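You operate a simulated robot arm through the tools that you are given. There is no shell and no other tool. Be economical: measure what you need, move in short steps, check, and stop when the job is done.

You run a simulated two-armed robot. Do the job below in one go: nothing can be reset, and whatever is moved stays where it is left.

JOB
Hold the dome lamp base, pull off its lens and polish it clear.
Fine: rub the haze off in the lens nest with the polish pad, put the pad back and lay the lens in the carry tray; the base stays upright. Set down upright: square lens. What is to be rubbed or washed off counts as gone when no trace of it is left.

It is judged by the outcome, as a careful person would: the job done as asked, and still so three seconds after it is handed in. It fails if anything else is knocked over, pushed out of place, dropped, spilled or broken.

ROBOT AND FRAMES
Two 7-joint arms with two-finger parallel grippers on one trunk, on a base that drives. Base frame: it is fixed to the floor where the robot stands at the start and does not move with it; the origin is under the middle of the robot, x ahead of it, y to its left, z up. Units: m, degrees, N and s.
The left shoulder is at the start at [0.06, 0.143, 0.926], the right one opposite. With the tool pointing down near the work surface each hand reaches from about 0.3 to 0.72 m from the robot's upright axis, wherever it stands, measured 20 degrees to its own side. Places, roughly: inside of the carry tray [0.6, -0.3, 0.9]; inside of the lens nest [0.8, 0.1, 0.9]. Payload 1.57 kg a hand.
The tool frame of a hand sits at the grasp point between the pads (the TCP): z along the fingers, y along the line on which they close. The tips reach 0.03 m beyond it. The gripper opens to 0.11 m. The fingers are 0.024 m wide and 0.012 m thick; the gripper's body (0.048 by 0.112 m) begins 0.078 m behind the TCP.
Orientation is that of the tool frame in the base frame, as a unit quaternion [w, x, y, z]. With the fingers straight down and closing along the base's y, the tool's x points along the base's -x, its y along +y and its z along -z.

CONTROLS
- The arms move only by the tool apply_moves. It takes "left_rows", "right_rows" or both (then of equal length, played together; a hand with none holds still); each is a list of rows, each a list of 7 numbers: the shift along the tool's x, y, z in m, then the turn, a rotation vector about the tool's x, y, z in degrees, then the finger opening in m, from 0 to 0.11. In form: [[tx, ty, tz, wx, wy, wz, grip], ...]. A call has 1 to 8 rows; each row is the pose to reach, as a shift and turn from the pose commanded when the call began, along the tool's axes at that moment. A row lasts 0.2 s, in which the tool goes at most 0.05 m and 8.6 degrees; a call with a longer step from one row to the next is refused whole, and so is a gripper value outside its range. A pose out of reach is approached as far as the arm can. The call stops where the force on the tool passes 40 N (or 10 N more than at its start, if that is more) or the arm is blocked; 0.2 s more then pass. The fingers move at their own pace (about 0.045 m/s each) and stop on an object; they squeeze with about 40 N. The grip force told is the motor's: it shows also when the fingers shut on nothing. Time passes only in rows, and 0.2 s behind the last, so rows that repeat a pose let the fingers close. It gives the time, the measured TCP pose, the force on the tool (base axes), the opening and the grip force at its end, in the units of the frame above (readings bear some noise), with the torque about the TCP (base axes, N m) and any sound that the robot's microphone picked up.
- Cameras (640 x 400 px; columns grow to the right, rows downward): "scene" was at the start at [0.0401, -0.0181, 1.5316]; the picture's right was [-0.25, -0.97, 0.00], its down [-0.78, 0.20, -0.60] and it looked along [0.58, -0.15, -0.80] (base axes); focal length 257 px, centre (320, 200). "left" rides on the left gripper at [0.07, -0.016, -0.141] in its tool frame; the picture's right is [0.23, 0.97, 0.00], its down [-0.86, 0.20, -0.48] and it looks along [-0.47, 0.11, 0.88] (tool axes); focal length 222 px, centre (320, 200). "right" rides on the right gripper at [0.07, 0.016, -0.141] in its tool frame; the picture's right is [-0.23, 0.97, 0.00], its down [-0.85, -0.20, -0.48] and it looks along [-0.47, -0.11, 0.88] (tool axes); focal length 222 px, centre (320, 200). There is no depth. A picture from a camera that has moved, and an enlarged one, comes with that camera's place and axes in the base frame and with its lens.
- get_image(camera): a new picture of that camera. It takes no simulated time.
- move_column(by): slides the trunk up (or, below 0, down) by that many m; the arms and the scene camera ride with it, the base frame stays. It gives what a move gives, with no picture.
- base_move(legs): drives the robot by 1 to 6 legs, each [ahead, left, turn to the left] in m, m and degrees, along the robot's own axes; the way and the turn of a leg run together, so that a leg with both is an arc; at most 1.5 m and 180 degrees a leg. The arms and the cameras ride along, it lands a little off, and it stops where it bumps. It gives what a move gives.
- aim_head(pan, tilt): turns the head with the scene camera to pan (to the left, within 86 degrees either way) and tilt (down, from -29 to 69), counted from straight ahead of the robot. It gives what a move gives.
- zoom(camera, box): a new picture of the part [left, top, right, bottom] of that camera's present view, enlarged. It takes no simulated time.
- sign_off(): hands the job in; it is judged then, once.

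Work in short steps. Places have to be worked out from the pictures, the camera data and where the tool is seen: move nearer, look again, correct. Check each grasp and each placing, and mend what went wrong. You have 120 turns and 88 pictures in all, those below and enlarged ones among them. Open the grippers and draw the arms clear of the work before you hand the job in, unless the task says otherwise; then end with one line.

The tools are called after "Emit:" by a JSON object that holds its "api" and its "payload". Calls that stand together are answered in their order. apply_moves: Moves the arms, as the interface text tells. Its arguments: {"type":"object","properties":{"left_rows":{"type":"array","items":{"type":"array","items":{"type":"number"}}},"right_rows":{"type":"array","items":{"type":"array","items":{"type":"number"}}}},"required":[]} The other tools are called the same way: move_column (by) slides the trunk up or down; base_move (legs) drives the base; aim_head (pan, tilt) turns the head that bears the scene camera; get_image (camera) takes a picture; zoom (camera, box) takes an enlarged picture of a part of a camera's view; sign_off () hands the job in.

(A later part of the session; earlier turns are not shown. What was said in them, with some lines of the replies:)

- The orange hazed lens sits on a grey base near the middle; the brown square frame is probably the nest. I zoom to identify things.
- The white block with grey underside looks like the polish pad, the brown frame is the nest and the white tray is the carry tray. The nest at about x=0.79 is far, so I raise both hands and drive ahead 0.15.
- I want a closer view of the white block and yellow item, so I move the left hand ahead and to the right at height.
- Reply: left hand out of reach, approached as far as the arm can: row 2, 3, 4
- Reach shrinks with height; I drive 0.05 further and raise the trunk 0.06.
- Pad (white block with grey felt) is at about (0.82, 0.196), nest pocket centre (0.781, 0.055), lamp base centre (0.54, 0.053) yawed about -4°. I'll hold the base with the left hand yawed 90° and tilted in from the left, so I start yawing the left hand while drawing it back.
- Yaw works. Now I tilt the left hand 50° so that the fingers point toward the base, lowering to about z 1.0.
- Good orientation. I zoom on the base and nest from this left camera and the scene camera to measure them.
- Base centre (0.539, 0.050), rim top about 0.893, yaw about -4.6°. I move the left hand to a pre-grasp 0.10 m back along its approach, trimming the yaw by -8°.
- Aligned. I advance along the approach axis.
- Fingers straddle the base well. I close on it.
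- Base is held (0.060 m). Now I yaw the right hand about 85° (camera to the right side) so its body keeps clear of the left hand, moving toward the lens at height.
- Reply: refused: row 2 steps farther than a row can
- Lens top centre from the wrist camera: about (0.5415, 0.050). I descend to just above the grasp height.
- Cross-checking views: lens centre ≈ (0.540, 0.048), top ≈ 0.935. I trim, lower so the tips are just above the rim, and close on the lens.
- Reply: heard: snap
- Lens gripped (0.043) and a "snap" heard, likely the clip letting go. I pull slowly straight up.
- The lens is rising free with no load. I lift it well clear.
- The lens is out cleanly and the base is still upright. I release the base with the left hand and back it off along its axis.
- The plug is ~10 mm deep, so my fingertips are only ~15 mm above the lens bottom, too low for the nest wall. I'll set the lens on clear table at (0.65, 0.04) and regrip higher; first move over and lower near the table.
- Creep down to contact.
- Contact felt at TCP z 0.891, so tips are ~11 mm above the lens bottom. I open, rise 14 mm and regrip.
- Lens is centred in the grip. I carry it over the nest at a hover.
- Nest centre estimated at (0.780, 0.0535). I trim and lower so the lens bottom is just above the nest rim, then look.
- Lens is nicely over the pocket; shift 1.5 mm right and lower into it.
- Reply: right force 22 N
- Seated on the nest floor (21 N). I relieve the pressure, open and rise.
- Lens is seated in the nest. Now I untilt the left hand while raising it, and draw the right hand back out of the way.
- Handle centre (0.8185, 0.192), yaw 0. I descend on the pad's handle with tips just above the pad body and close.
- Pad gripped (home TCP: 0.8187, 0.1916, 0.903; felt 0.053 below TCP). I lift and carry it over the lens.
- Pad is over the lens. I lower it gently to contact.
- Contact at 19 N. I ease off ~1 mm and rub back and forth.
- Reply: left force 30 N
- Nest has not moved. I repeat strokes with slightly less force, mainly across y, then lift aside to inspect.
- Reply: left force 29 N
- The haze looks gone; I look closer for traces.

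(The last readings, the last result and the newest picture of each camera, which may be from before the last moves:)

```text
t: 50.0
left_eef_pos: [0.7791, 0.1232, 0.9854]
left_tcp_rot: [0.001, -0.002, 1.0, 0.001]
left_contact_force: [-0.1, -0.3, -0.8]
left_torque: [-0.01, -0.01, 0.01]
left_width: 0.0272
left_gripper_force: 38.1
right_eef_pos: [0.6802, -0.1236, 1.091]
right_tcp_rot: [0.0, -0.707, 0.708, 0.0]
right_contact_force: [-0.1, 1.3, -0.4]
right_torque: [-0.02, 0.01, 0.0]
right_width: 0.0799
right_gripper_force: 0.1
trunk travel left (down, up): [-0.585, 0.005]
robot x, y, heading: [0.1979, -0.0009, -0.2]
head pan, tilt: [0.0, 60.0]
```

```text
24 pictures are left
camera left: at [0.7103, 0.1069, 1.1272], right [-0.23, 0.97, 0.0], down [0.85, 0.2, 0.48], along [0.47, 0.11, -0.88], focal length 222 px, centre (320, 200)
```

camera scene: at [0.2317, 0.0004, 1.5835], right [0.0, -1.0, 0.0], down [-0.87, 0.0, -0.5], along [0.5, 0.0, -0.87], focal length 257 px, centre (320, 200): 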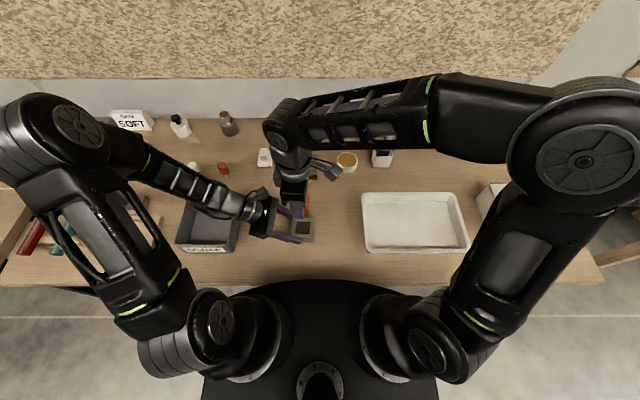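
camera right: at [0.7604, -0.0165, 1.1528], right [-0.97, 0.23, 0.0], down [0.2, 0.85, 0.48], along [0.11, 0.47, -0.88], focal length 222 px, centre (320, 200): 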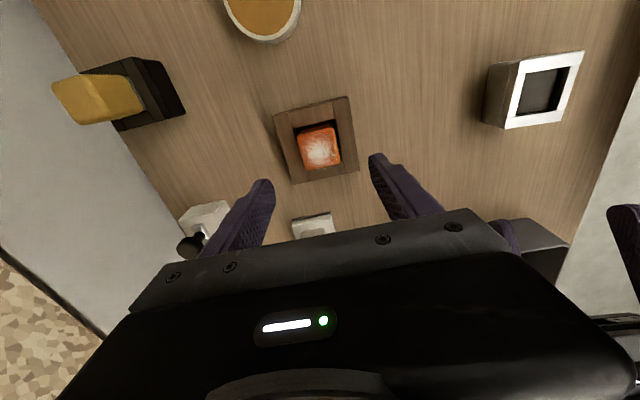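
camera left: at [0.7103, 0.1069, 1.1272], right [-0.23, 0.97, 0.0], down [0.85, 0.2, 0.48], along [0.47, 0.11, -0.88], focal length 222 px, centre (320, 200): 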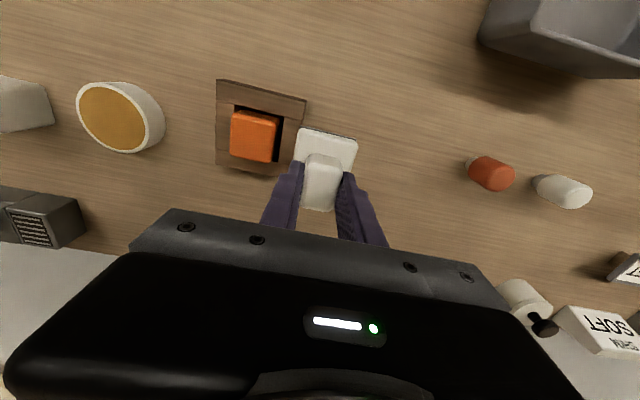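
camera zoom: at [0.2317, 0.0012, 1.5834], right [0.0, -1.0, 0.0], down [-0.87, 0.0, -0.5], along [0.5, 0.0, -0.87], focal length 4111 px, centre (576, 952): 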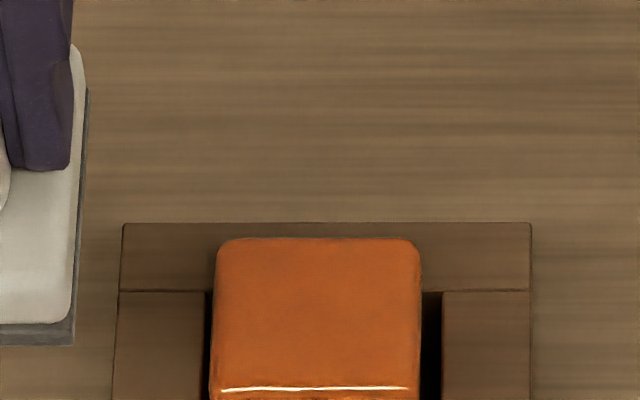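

Lens is clear. I carry the pad back above its original spot and lower it.

Emit:
{"api": "apply_moves", "payload": {"left_rows": [[-0.01, 0.02, 0, 0, 0, 0, 0], [-0.02, 0.045, 0, 0, 0, 0, 0], [-0.0396, 0.0684, 0.01, 0, 0, 0, 0], [-0.0396, 0.0684, 0.04, 0, 0, 0, 0], [-0.0396, 0.0684, 0.065, 0, 0, 0, 0], [-0.0396, 0.0684, 0.077, 0, 0, 0, 0]]}}

Emit:
{"api": "apply_moves", "payload": {"left_rows": [[0, 0, 0.0015, 0, 0, 0, 0], [0, 0, 0.003, 0, 0, 0, 0]]}}

```text
t: 51.5
left_eef_pos: [0.8193, 0.1933, 0.9114]
left_tcp_rot: [0.002, -0.004, 1.0, 0.0]
left_contact_force: [-0.7, 0.1, -1.6]
left_torque: [-0.01, -0.01, -0.04]
left_width: 0.0273
left_gripper_force: 37.9
right_eef_pos: [0.6808, -0.1254, 1.0909]
right_tcp_rot: [0.0, -0.707, 0.708, 0.0]
right_contact_force: [-0.6, -0.4, 0.2]
right_torque: [-0.02, 0.03, 0.01]
right_width: 0.0798
right_gripper_force: 0.1
trunk travel left (down, up): [-0.585, 0.005]
robot x, y, heading: [0.1986, 0.0032, 0.1]
head pan, tilt: [0.0, 60.0]
```

```text
t: 52.0
left_eef_pos: [0.8197, 0.1927, 0.9061]
left_tcp_rot: [0.001, -0.004, 1.0, 0.0]
left_contact_force: [0.3, -0.5, -1.1]
left_torque: [-0.02, 0.04, -0.01]
left_width: 0.027
left_gripper_force: 38.9
right_eef_pos: [0.6799, -0.1256, 1.0915]
right_tcp_rot: [0.0, -0.707, 0.708, 0.0]
right_contact_force: [0.5, 0.3, -0.3]
right_torque: [-0.03, 0.02, -0.02]
right_width: 0.0799
right_gripper_force: 0.1
trunk travel left (down, up): [-0.585, 0.005]
robot x, y, heading: [0.1939, 0.0008, -0.1]
head pan, tilt: [0.0, 60.0]
```

Emit:
{"api": "apply_moves", "payload": {"left_rows": [[0.001, -0.001, 0.001, 0, 0, 0, 0], [0.001, -0.001, 0.002, 0, 0, 0, 0], [0.001, -0.001, 0.003, 0, 0, 0, 0]]}}

```text
t: 52.9
left_eef_pos: [0.8184, 0.1917, 0.9044]
left_tcp_rot: [0.002, -0.004, 1.0, 0.0]
left_contact_force: [-0.7, -0.6, -1.5]
left_torque: [0.0, -0.02, -0.01]
left_width: 0.0269
left_gripper_force: 37.8
right_eef_pos: [0.6787, -0.1252, 1.0922]
right_tcp_rot: [-0.001, -0.706, 0.708, 0.0]
right_contact_force: [0.7, -0.5, -0.4]
right_torque: [-0.01, -0.01, 0.02]
right_width: 0.0799
right_gripper_force: 0.0
trunk travel left (down, up): [-0.585, 0.005]
robot x, y, heading: [0.1961, 0.0009, -0.0]
head pan, tilt: [0.0, 60.0]
```

Emit:
{"api": "apply_moves", "payload": {"left_rows": [[0, 0, 0.001, 0, 0, 0, 0], [0, 0, 0.002, 0, 0, 0, 0]]}}

```text
t: 53.5
left_eef_pos: [0.8195, 0.1913, 0.903]
left_tcp_rot: [0.002, -0.004, 1.0, 0.0]
left_contact_force: [-1.3, 0.2, 0.9]
left_torque: [-0.01, -0.03, 0.01]
left_width: 0.027
left_gripper_force: 38.1
right_eef_pos: [0.68, -0.1252, 1.0922]
right_tcp_rot: [0.0, -0.706, 0.708, 0.0]
right_contact_force: [-0.4, 0.2, 0.1]
right_torque: [-0.02, 0.02, -0.01]
right_width: 0.08
right_gripper_force: 0.1
trunk travel left (down, up): [-0.585, 0.005]
robot x, y, heading: [0.1986, -0.0025, -0.2]
head pan, tilt: [0.0, 60.0]
```

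The felt is touching. I press half a millimetre, release, and retract the left hand up and back.

Emit:
{"api": "apply_moves", "payload": {"left_rows": [[0, 0, 0.0008, 0, 0, 0, 0], [0, 0, 0.0005, 0, 0, 0, 0.045], [0, 0, 0.0005, 0, 0, 0, 0.055], [0, 0, -0.03, 0, 0, 0, 0.055], [0, 0, -0.07, 0, 0, 0, 0.055], [0.03, 0.02, -0.1, 0, 0, 0, 0.08], [0.07, 0.04, -0.11, 0, 0, 0, 0.11], [0.11, 0.06, -0.12, 0, 0, 0, 0.11]]}}

Emit:
{"api": "apply_moves", "payload": {"left_rows": [[0.04, 0.01, 0, 0, 0, 0, 0.11], [0.08, 0.02, 0, 0, 0, 0, 0.11], [0.12, 0.03, 0, 0, 0, 0, 0.11]]}}

Emit:
{"api": "get_image", "payload": {"camera": "scene"}}

Emit:
{"api": "zoom", "payload": {"camera": "scene", "box": [245, 130, 345, 190]}}

```text
t: 55.2
left_eef_pos: [0.7054, 0.2519, 1.0231]
left_tcp_rot: [0.002, -0.002, 1.0, 0.0]
left_contact_force: [-0.7, 0.4, -0.5]
left_torque: [0.01, -0.05, 0.0]
left_width: 0.11
left_gripper_force: 0.1
right_eef_pos: [0.678, -0.1249, 1.0917]
right_tcp_rot: [0.0, -0.706, 0.708, 0.0]
right_contact_force: [-0.7, 0.7, 0.1]
right_torque: [-0.03, 0.02, -0.02]
right_width: 0.08
right_gripper_force: 0.0
trunk travel left (down, up): [-0.585, 0.005]
robot x, y, heading: [0.1948, -0.0039, -0.3]
head pan, tilt: [0.0, 60.0]
```

```text
t: 56.0
left_eef_pos: [0.5871, 0.2807, 1.0236]
left_tcp_rot: [0.003, -0.003, 1.0, 0.0]
left_contact_force: [-0.8, 0.5, 0.0]
left_torque: [0.01, -0.05, 0.0]
left_width: 0.1102
left_gripper_force: 0.2
right_eef_pos: [0.6779, -0.1245, 1.0925]
right_tcp_rot: [0.001, -0.706, 0.708, 0.0]
right_contact_force: [0.3, -0.1, 0.7]
right_torque: [-0.04, -0.03, 0.01]
right_width: 0.0799
right_gripper_force: 0.0
trunk travel left (down, up): [-0.585, 0.005]
robot x, y, heading: [0.1954, -0.0008, -0.3]
head pan, tilt: [0.0, 60.0]
```

```text
23 pictures are left
camera scene: at [0.2298, 0.0009, 1.5835], right [0.0, -1.0, 0.0], down [-0.87, 0.0, -0.5], along [0.5, 0.0, -0.87], focal length 257 px, centre (320, 200)
```

scene: 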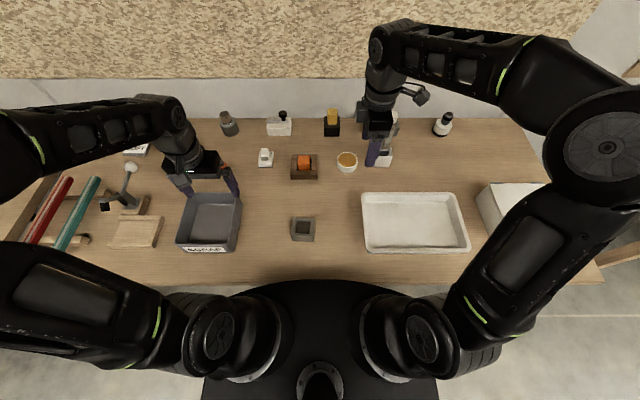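

```text
6.40 times, centred on (295, 160) of scene
camera zoom: at [0.2298, 0.0009, 1.5835], right [0.0, -1.0, 0.0], down [-0.87, 0.0, -0.5], along [0.5, 0.0, -0.87], focal length 1645 px, centre (480, 456)
```

zoom: 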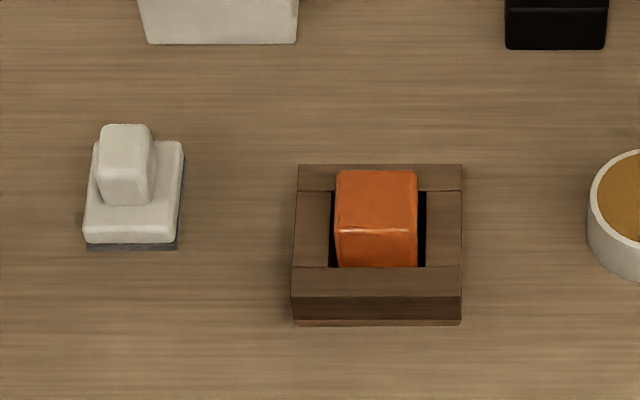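

Pad is back in place, and the nest and base are unmoved. Lens is now at about (0.775, 0.053); I bring the right hand over it.

Emit:
{"api": "apply_moves", "payload": {"right_rows": [[-0.035, -0.02, 0, 0, 0, 0, 0.07], [-0.07, -0.04, 0.02, 0, 0, 0, 0.07], [-0.105, -0.06, 0.04, 0, 0, 0, 0.07], [-0.14, -0.08, 0.06, 0, 0, 0, 0.07], [-0.1775, -0.097, 0.085, 0, 0, 0, 0.07], [-0.1775, -0.097, 0.1025, 0, 0, 0, 0.07]]}}

Emit:
{"api": "zoom", "payload": {"camera": "right", "box": [240, 80, 400, 220]}}

```text
t: 57.5
left_eef_pos: [0.5891, 0.2796, 1.0234]
left_tcp_rot: [0.001, -0.003, 1.0, 0.0]
left_contact_force: [0.4, 0.6, -0.1]
left_torque: [0.02, 0.02, 0.01]
left_width: 0.1102
left_gripper_force: 0.1
right_eef_pos: [0.778, 0.0489, 0.9859]
right_tcp_rot: [0.001, -0.706, 0.708, 0.001]
right_contact_force: [-0.5, -0.5, -0.1]
right_torque: [0.03, 0.02, 0.01]
right_width: 0.0699
right_gripper_force: 0.1
trunk travel left (down, up): [-0.585, 0.005]
robot x, y, heading: [0.1995, 0.0011, 0.1]
head pan, tilt: [0.0, 60.0]
```

```text
2.86 times, centred on (320, 150) of right
camera zoom: at [0.7608, -0.021, 1.1271], right [-0.97, 0.23, 0.0], down [0.2, 0.85, 0.48], along [0.11, 0.47, -0.88], focal length 635 px, centre (320, 343)
```

zoom: 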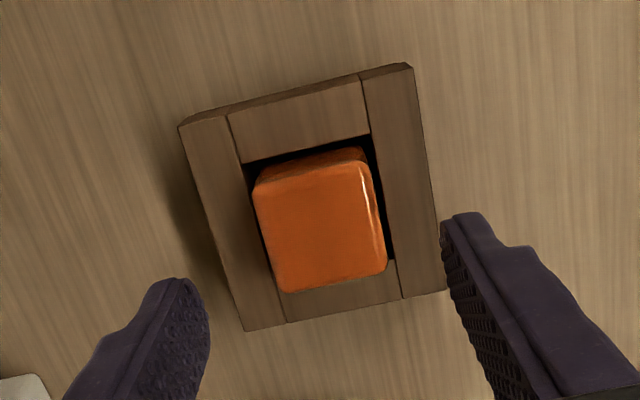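

Lens top is clear all over. Lens at (0.777, 0.052); I descend and close.

Emit:
{"api": "apply_moves", "payload": {"right_rows": [[-0.003, 0.001, 0.03, 0, 0, 0, 0.07], [-0.003, 0.001, 0.055, 0, 0, 0, 0.07], [-0.003, 0.001, 0.071, 0, 0, 0, 0.07], [-0.003, 0.001, 0.071, 0, 0, 0, 0.0], [-0.003, 0.001, 0.071, 0, 0, 0, 0.0], [-0.003, 0.001, 0.071, 0, 0, 0, 0.0], [-0.003, 0.001, 0.071, 0, 0, 0, 0.0]]}}

Emit:
{"api": "apply_moves", "payload": {"right_rows": [[0, 0, -0.01, 0, 0, 0, 0], [0, 0, -0.03, 0, 0, 0, 0], [0, 0, -0.06, 0, 0, 0, 0], [0, 0, -0.09, 0, 0, 0, 0]]}}

Emit:
{"api": "get_image", "payload": {"camera": "right"}}

Emit:
{"api": "zoom", "payload": {"camera": "scene", "box": [260, 90, 480, 260]}}

```text
t: 59.0
left_eef_pos: [0.5881, 0.281, 1.0232]
left_tcp_rot: [0.002, -0.004, 1.0, 0.001]
left_contact_force: [0.6, -0.3, 0.9]
left_torque: [0.02, -0.01, -0.01]
left_width: 0.1101
left_gripper_force: 0.1
right_eef_pos: [0.7765, 0.0543, 0.9163]
right_tcp_rot: [0.0, -0.706, 0.708, 0.0]
right_contact_force: [-0.7, -0.5, -1.1]
right_torque: [-0.02, 0.01, 0.02]
right_width: 0.0427
right_gripper_force: 35.7
trunk travel left (down, up): [-0.585, 0.005]
robot x, y, heading: [0.1956, -0.0027, -0.2]
head pan, tilt: [0.0, 60.0]
```

```text
t: 60.0
left_eef_pos: [0.5876, 0.28, 1.0228]
left_tcp_rot: [0.002, -0.004, 1.0, 0.0]
left_contact_force: [0.1, -0.3, -0.3]
left_torque: [-0.01, 0.01, 0.0]
left_width: 0.1101
left_gripper_force: 0.1
right_eef_pos: [0.7758, 0.0543, 1.0073]
right_tcp_rot: [0.0, -0.706, 0.708, 0.0]
right_contact_force: [0.5, -0.7, -0.9]
right_torque: [0.0, 0.03, 0.03]
right_width: 0.0428
right_gripper_force: 39.9
trunk travel left (down, up): [-0.585, 0.005]
robot x, y, heading: [0.1957, -0.0003, -0.4]
head pan, tilt: [0.0, 60.0]
```

```text
20 pictures are left
camera right: at [0.7579, -0.0162, 1.1486], right [-0.97, 0.23, 0.0], down [0.2, 0.85, 0.48], along [0.11, 0.47, -0.88], focal length 222 px, centre (320, 200)
```

right: 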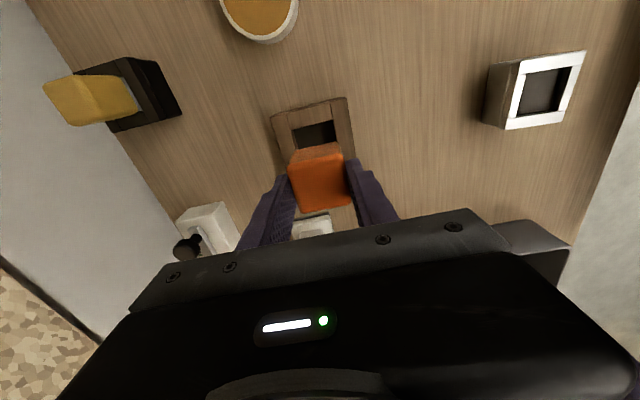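

```text
2.35 times, centred on (370, 175) of scene
camera zoom: at [0.2315, 0.0006, 1.5834], right [0.0, -1.0, 0.0], down [-0.87, 0.0, -0.5], along [0.5, 0.0, -0.87], focal length 605 px, centre (202, 259)
```

zoom: 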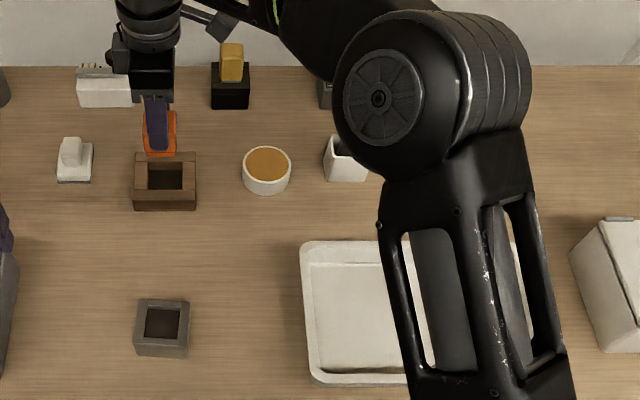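

Lens firmly held. I carry it back and then right, over the tray.

Emit:
{"api": "apply_moves", "payload": {"right_rows": [[0.0, 0.04, -0.02, 0, 0, 0, 0], [0.01, 0.08, -0.02, 0, 0, 0, 0], [0.02, 0.12, -0.02, 0, 0, 0, 0], [0.045, 0.16, -0.02, 0, 0, 0, 0], [0.085, 0.18, -0.02, 0, 0, 0, 0], [0.13, 0.19, -0.02, 0, 0, 0, 0], [0.175, 0.19, -0.02, 0, 0, 0, 0], [0.22, 0.19, -0.02, 0, 0, 0, 0]]}}

Emit:
{"api": "apply_moves", "payload": {"right_rows": [[0.04, 0, 0.01, 0, 0, 0, 0], [0.08, 0, 0.03, 0, 0, 0, 0], [0.085, 0, 0.06, 0, 0, 0, 0], [0.085, 0, 0.075, 0, 0, 0, 0], [0.085, 0, 0.075, 0, 0, 0, 0]]}}

Emit:
{"api": "get_image", "payload": {"camera": "right"}}

Emit:
{"api": "get_image", "payload": {"camera": "scene"}}

```text
t: 61.9
left_eef_pos: [0.5887, 0.2791, 1.0228]
left_tcp_rot: [0.002, -0.004, 1.0, 0.0]
left_contact_force: [0.7, -0.3, 0.2]
left_torque: [0.01, 0.03, -0.01]
left_width: 0.1099
left_gripper_force: 0.1
right_eef_pos: [0.5834, -0.1683, 1.0271]
right_tcp_rot: [0.0, -0.707, 0.707, 0.0]
right_contact_force: [0.2, 0.4, 0.0]
right_torque: [-0.02, 0.0, -0.04]
right_width: 0.0428
right_gripper_force: 40.0
trunk travel left (down, up): [-0.585, 0.005]
robot x, y, heading: [0.1958, 0.0029, -0.1]
head pan, tilt: [0.0, 60.0]
```

```text
t: 63.0
left_eef_pos: [0.5876, 0.2803, 1.0227]
left_tcp_rot: [0.002, -0.004, 1.0, 0.001]
left_contact_force: [0.4, -0.3, -0.5]
left_torque: [0.0, -0.03, 0.0]
left_width: 0.1101
left_gripper_force: 0.0
right_eef_pos: [0.5845, -0.2521, 0.954]
right_tcp_rot: [0.0, -0.707, 0.707, 0.001]
right_contact_force: [0.3, -0.2, -1.0]
right_torque: [0.0, 0.01, -0.03]
right_width: 0.0426
right_gripper_force: 39.7
trunk travel left (down, up): [-0.585, 0.005]
robot x, y, heading: [0.1933, 0.0015, 0.1]
head pan, tilt: [0.0, 60.0]
```

```text
18 pictures are left
camera right: at [0.5669, -0.3223, 1.0943], right [-0.97, 0.23, 0.0], down [0.2, 0.85, 0.48], along [0.11, 0.47, -0.88], focal length 222 px, centre (320, 200)
```

right: 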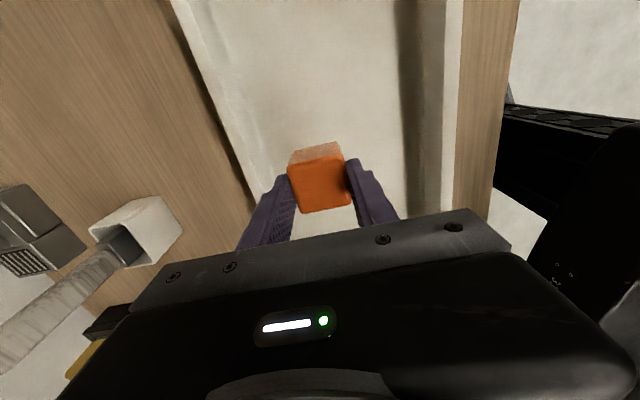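

```text
17 pictures are left
camera scene: at [0.2317, 0.0004, 1.5835], right [0.0, -1.0, 0.0], down [-0.87, 0.0, -0.5], along [0.5, 0.0, -0.87], focal length 257 px, centre (320, 200)
```

scene: 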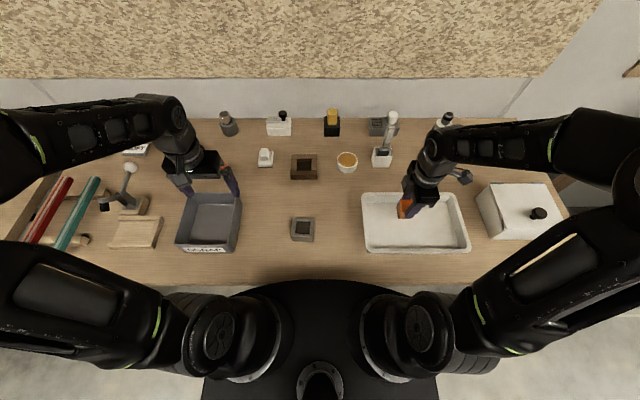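

Lens is over the tray floor, well clear of the walls. I lower it.

Emit:
{"api": "apply_moves", "payload": {"right_rows": [[0, 0, 0.012, 0, 0, 0, 0], [0, 0, 0.024, 0, 0, 0, 0], [0, 0, 0.03, 0, 0, 0, 0], [0, 0, 0.033, 0, 0, 0, 0]]}}

Emit:
{"api": "apply_moves", "payload": {"right_rows": [[0, 0, 0.0015, 0, 0, 0, 0], [0, 0, 0.003, 0, 0, 0, 0]]}}

```text
t: 64.0
left_eef_pos: [0.5881, 0.2806, 1.0235]
left_tcp_rot: [0.002, -0.004, 1.0, 0.0]
left_contact_force: [0.4, 0.6, 0.0]
left_torque: [0.02, 0.0, 0.01]
left_width: 0.11
left_gripper_force: 0.0
right_eef_pos: [0.585, -0.2527, 0.9204]
right_tcp_rot: [0.0, -0.707, 0.707, 0.0]
right_contact_force: [-0.5, -0.1, -0.8]
right_torque: [0.04, 0.02, 0.03]
right_width: 0.0428
right_gripper_force: 39.7
trunk travel left (down, up): [-0.585, 0.005]
robot x, y, heading: [0.1958, -0.0025, -0.2]
head pan, tilt: [0.0, 60.0]
```

```text
t: 64.7
left_eef_pos: [0.5886, 0.2794, 1.022]
left_tcp_rot: [0.002, -0.003, 1.0, 0.0]
left_contact_force: [-0.4, 0.0, -0.1]
left_torque: [0.03, -0.04, -0.02]
left_width: 0.1098
left_gripper_force: 0.0
right_eef_pos: [0.5846, -0.2519, 0.9156]
right_tcp_rot: [0.0, -0.706, 0.708, 0.0]
right_contact_force: [0.7, -0.3, -0.1]
right_torque: [0.01, -0.01, -0.03]
right_width: 0.0428
right_gripper_force: 40.1
trunk travel left (down, up): [-0.585, 0.005]
robot x, y, heading: [0.1993, -0.0028, -0.2]
head pan, tilt: [0.0, 60.0]
```

Emit:
{"api": "apply_moves", "payload": {"right_rows": [[0, 0, 0.001, 0, 0, 0, 0], [0, 0, 0.002, 0, 0, 0, 0], [0, 0, 0.003, 0, 0, 0, 0]]}}

```text
t: 65.5
left_eef_pos: [0.589, 0.2797, 1.0229]
left_tcp_rot: [0.002, -0.002, 1.0, 0.0]
left_contact_force: [0.8, -0.6, -0.2]
left_torque: [-0.04, -0.04, -0.01]
left_width: 0.1099
left_gripper_force: 0.0
right_eef_pos: [0.5848, -0.2503, 0.9133]
right_tcp_rot: [0.0, -0.707, 0.707, 0.0]
right_contact_force: [0.3, 0.1, -0.4]
right_torque: [0.0, 0.01, -0.03]
right_width: 0.0428
right_gripper_force: 40.8
trunk travel left (down, up): [-0.585, 0.005]
robot x, y, heading: [0.1953, -0.0001, -0.1]
head pan, tilt: [0.0, 60.0]
```

Emit:
{"api": "apply_moves", "payload": {"right_rows": [[0, 0, 0.001, 0, 0, 0, 0], [0, 0, 0.002, 0, 0, 0, 0]]}}

```text
t: 66.0
left_eef_pos: [0.5879, 0.2805, 1.0235]
left_tcp_rot: [0.003, -0.004, 1.0, -0.001]
left_contact_force: [0.4, 0.4, -0.4]
left_torque: [-0.01, 0.0, 0.0]
left_width: 0.1103
left_gripper_force: 0.1
right_eef_pos: [0.5847, -0.2509, 0.9123]
right_tcp_rot: [0.0, -0.707, 0.708, -0.001]
right_contact_force: [-0.8, -1.3, 8.4]
right_torque: [-0.08, 0.11, 0.01]
right_width: 0.0425
right_gripper_force: 40.1
trunk travel left (down, up): [-0.585, 0.005]
robot x, y, heading: [0.1959, -0.0008, -0.1]
head pan, tilt: [0.0, 60.0]
```

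Lens is on the tray floor (8 N). I open and withdraw straight up.

Emit:
{"api": "apply_moves", "payload": {"right_rows": [[0, 0, -0.0005, 0, 0, 0, 0], [0, 0, -0.0005, 0, 0, 0, 0.055], [0, 0, -0.0005, 0, 0, 0, 0.065], [0, 0, -0.0005, 0, 0, 0, 0.065], [0, 0, -0.04, 0, 0, 0, 0.065], [0, 0, -0.08, 0, 0, 0, 0.08], [0, 0, -0.12, 0, 0, 0, 0.11], [0, 0, -0.15, 0, 0, 0, 0.11]]}}

Emit:
{"api": "get_image", "payload": {"camera": "right"}}

Emit:
{"api": "get_image", "payload": {"camera": "scene"}}

```text
t: 67.8
left_eef_pos: [0.5882, 0.2799, 1.0221]
left_tcp_rot: [0.001, -0.003, 1.0, 0.0]
left_contact_force: [-0.5, 0.7, 0.7]
left_torque: [-0.01, -0.03, 0.0]
left_width: 0.11
left_gripper_force: 0.1
right_eef_pos: [0.5842, -0.2506, 1.0615]
right_tcp_rot: [0.0, -0.707, 0.708, 0.001]
right_contact_force: [0.4, -0.8, -0.9]
right_torque: [0.02, 0.0, 0.02]
right_width: 0.11
right_gripper_force: 0.0
trunk travel left (down, up): [-0.585, 0.005]
robot x, y, heading: [0.1976, 0.0017, -0.1]
head pan, tilt: [0.0, 60.0]
```

```text
16 pictures are left
camera right: at [0.5676, -0.321, 1.2032], right [-0.97, 0.23, 0.0], down [0.2, 0.85, 0.48], along [0.11, 0.47, -0.88], focal length 222 px, centre (320, 200)
```

right: 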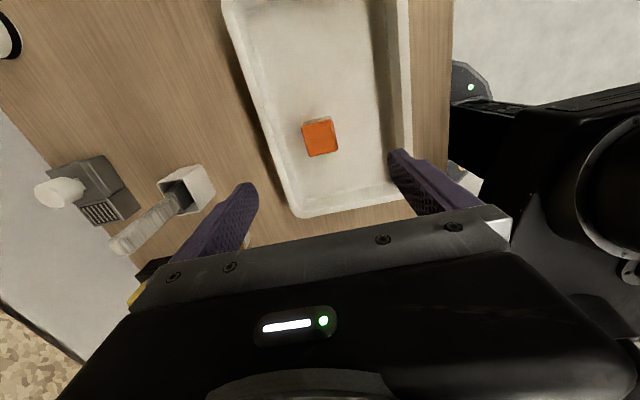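

```text
15 pictures are left
camera scene: at [0.2316, 0.0005, 1.5834], right [0.0, -1.0, 0.0], down [-0.87, 0.0, -0.5], along [0.5, 0.0, -0.87], focal length 257 px, centre (320, 200)
```

scene: 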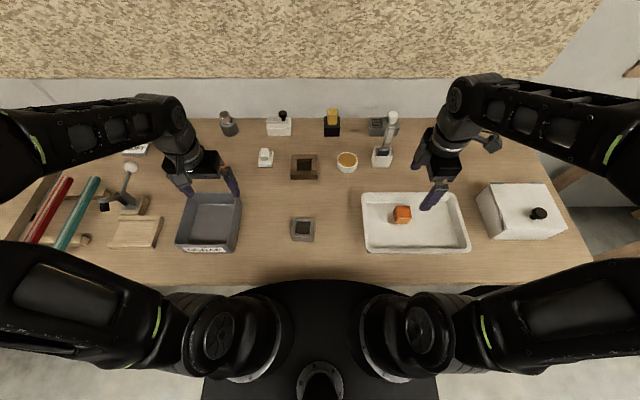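

Lens stands upright in the tray. I check it closely for traces and raise the left hand a little.

Emit:
{"api": "zoom", "payload": {"camera": "right", "box": [295, 108, 345, 166]}}

Emit:
{"api": "zoom", "payload": {"camera": "scene", "box": [385, 198, 420, 230]}}

Emit:
{"api": "apply_moves", "payload": {"left_rows": [[0, 0, -0.03, 0, 0, 0, 0.11], [0, 0, -0.06, 0, 0, 0, 0.11]]}}

```text
6.90 times, centred on (320, 137) of right
camera zoom: at [0.5676, -0.321, 1.2032], right [-0.97, 0.23, 0.0], down [0.2, 0.85, 0.48], along [0.11, 0.47, -0.88], focal length 1532 px, centre (320, 634)
```

zoom: 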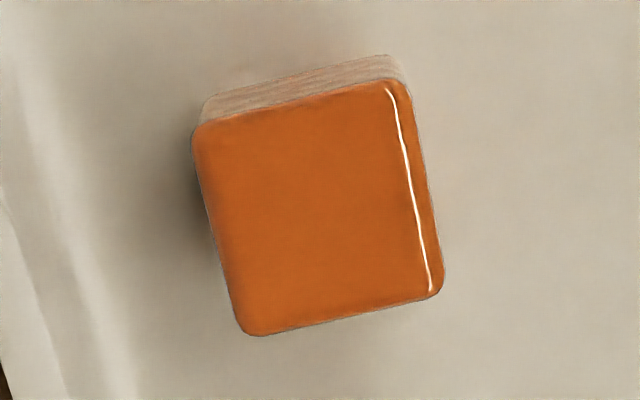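

```text
12.50 times, centred on (402, 214) of scene
camera zoom: at [0.2316, 0.0005, 1.5834], right [0.0, -1.0, 0.0], down [-0.87, 0.0, -0.5], along [0.5, 0.0, -0.87], focal length 3212 px, centre (-711, 25)
```

zoom: 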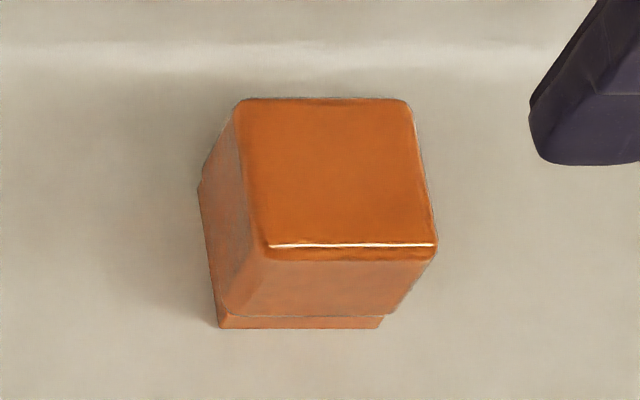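

```text
t: 68.5
left_eef_pos: [0.587, 0.282, 1.0819]
left_tcp_rot: [0.002, -0.004, 1.0, 0.0]
left_contact_force: [-0.5, 0.8, 0.7]
left_torque: [-0.02, -0.02, 0.03]
left_width: 0.1099
left_gripper_force: 0.0
right_eef_pos: [0.5839, -0.2514, 1.0607]
right_tcp_rot: [0.0, -0.706, 0.708, 0.0]
right_contact_force: [-0.2, -0.4, -0.2]
right_torque: [0.0, 0.0, -0.02]
right_width: 0.1101
right_gripper_force: 0.0
trunk travel left (down, up): [-0.585, 0.005]
robot x, y, heading: [0.2016, 0.0026, -0.3]
head pan, tilt: [0.0, 60.0]
```

The lens is clear (the pale sides are just the tray reflecting in it) and upright. The base is upright, the pad is back in place, and both hands are open and clear.

Emit:
{"api": "sign_off", "payload": {}}

```text
The job is handed in.
```

The lens came off its held base, was polished until no haze showed in close-ups, and now stands upright in the carry tray. The pad is back in its place, the base is upright, and both hands are open and clear.
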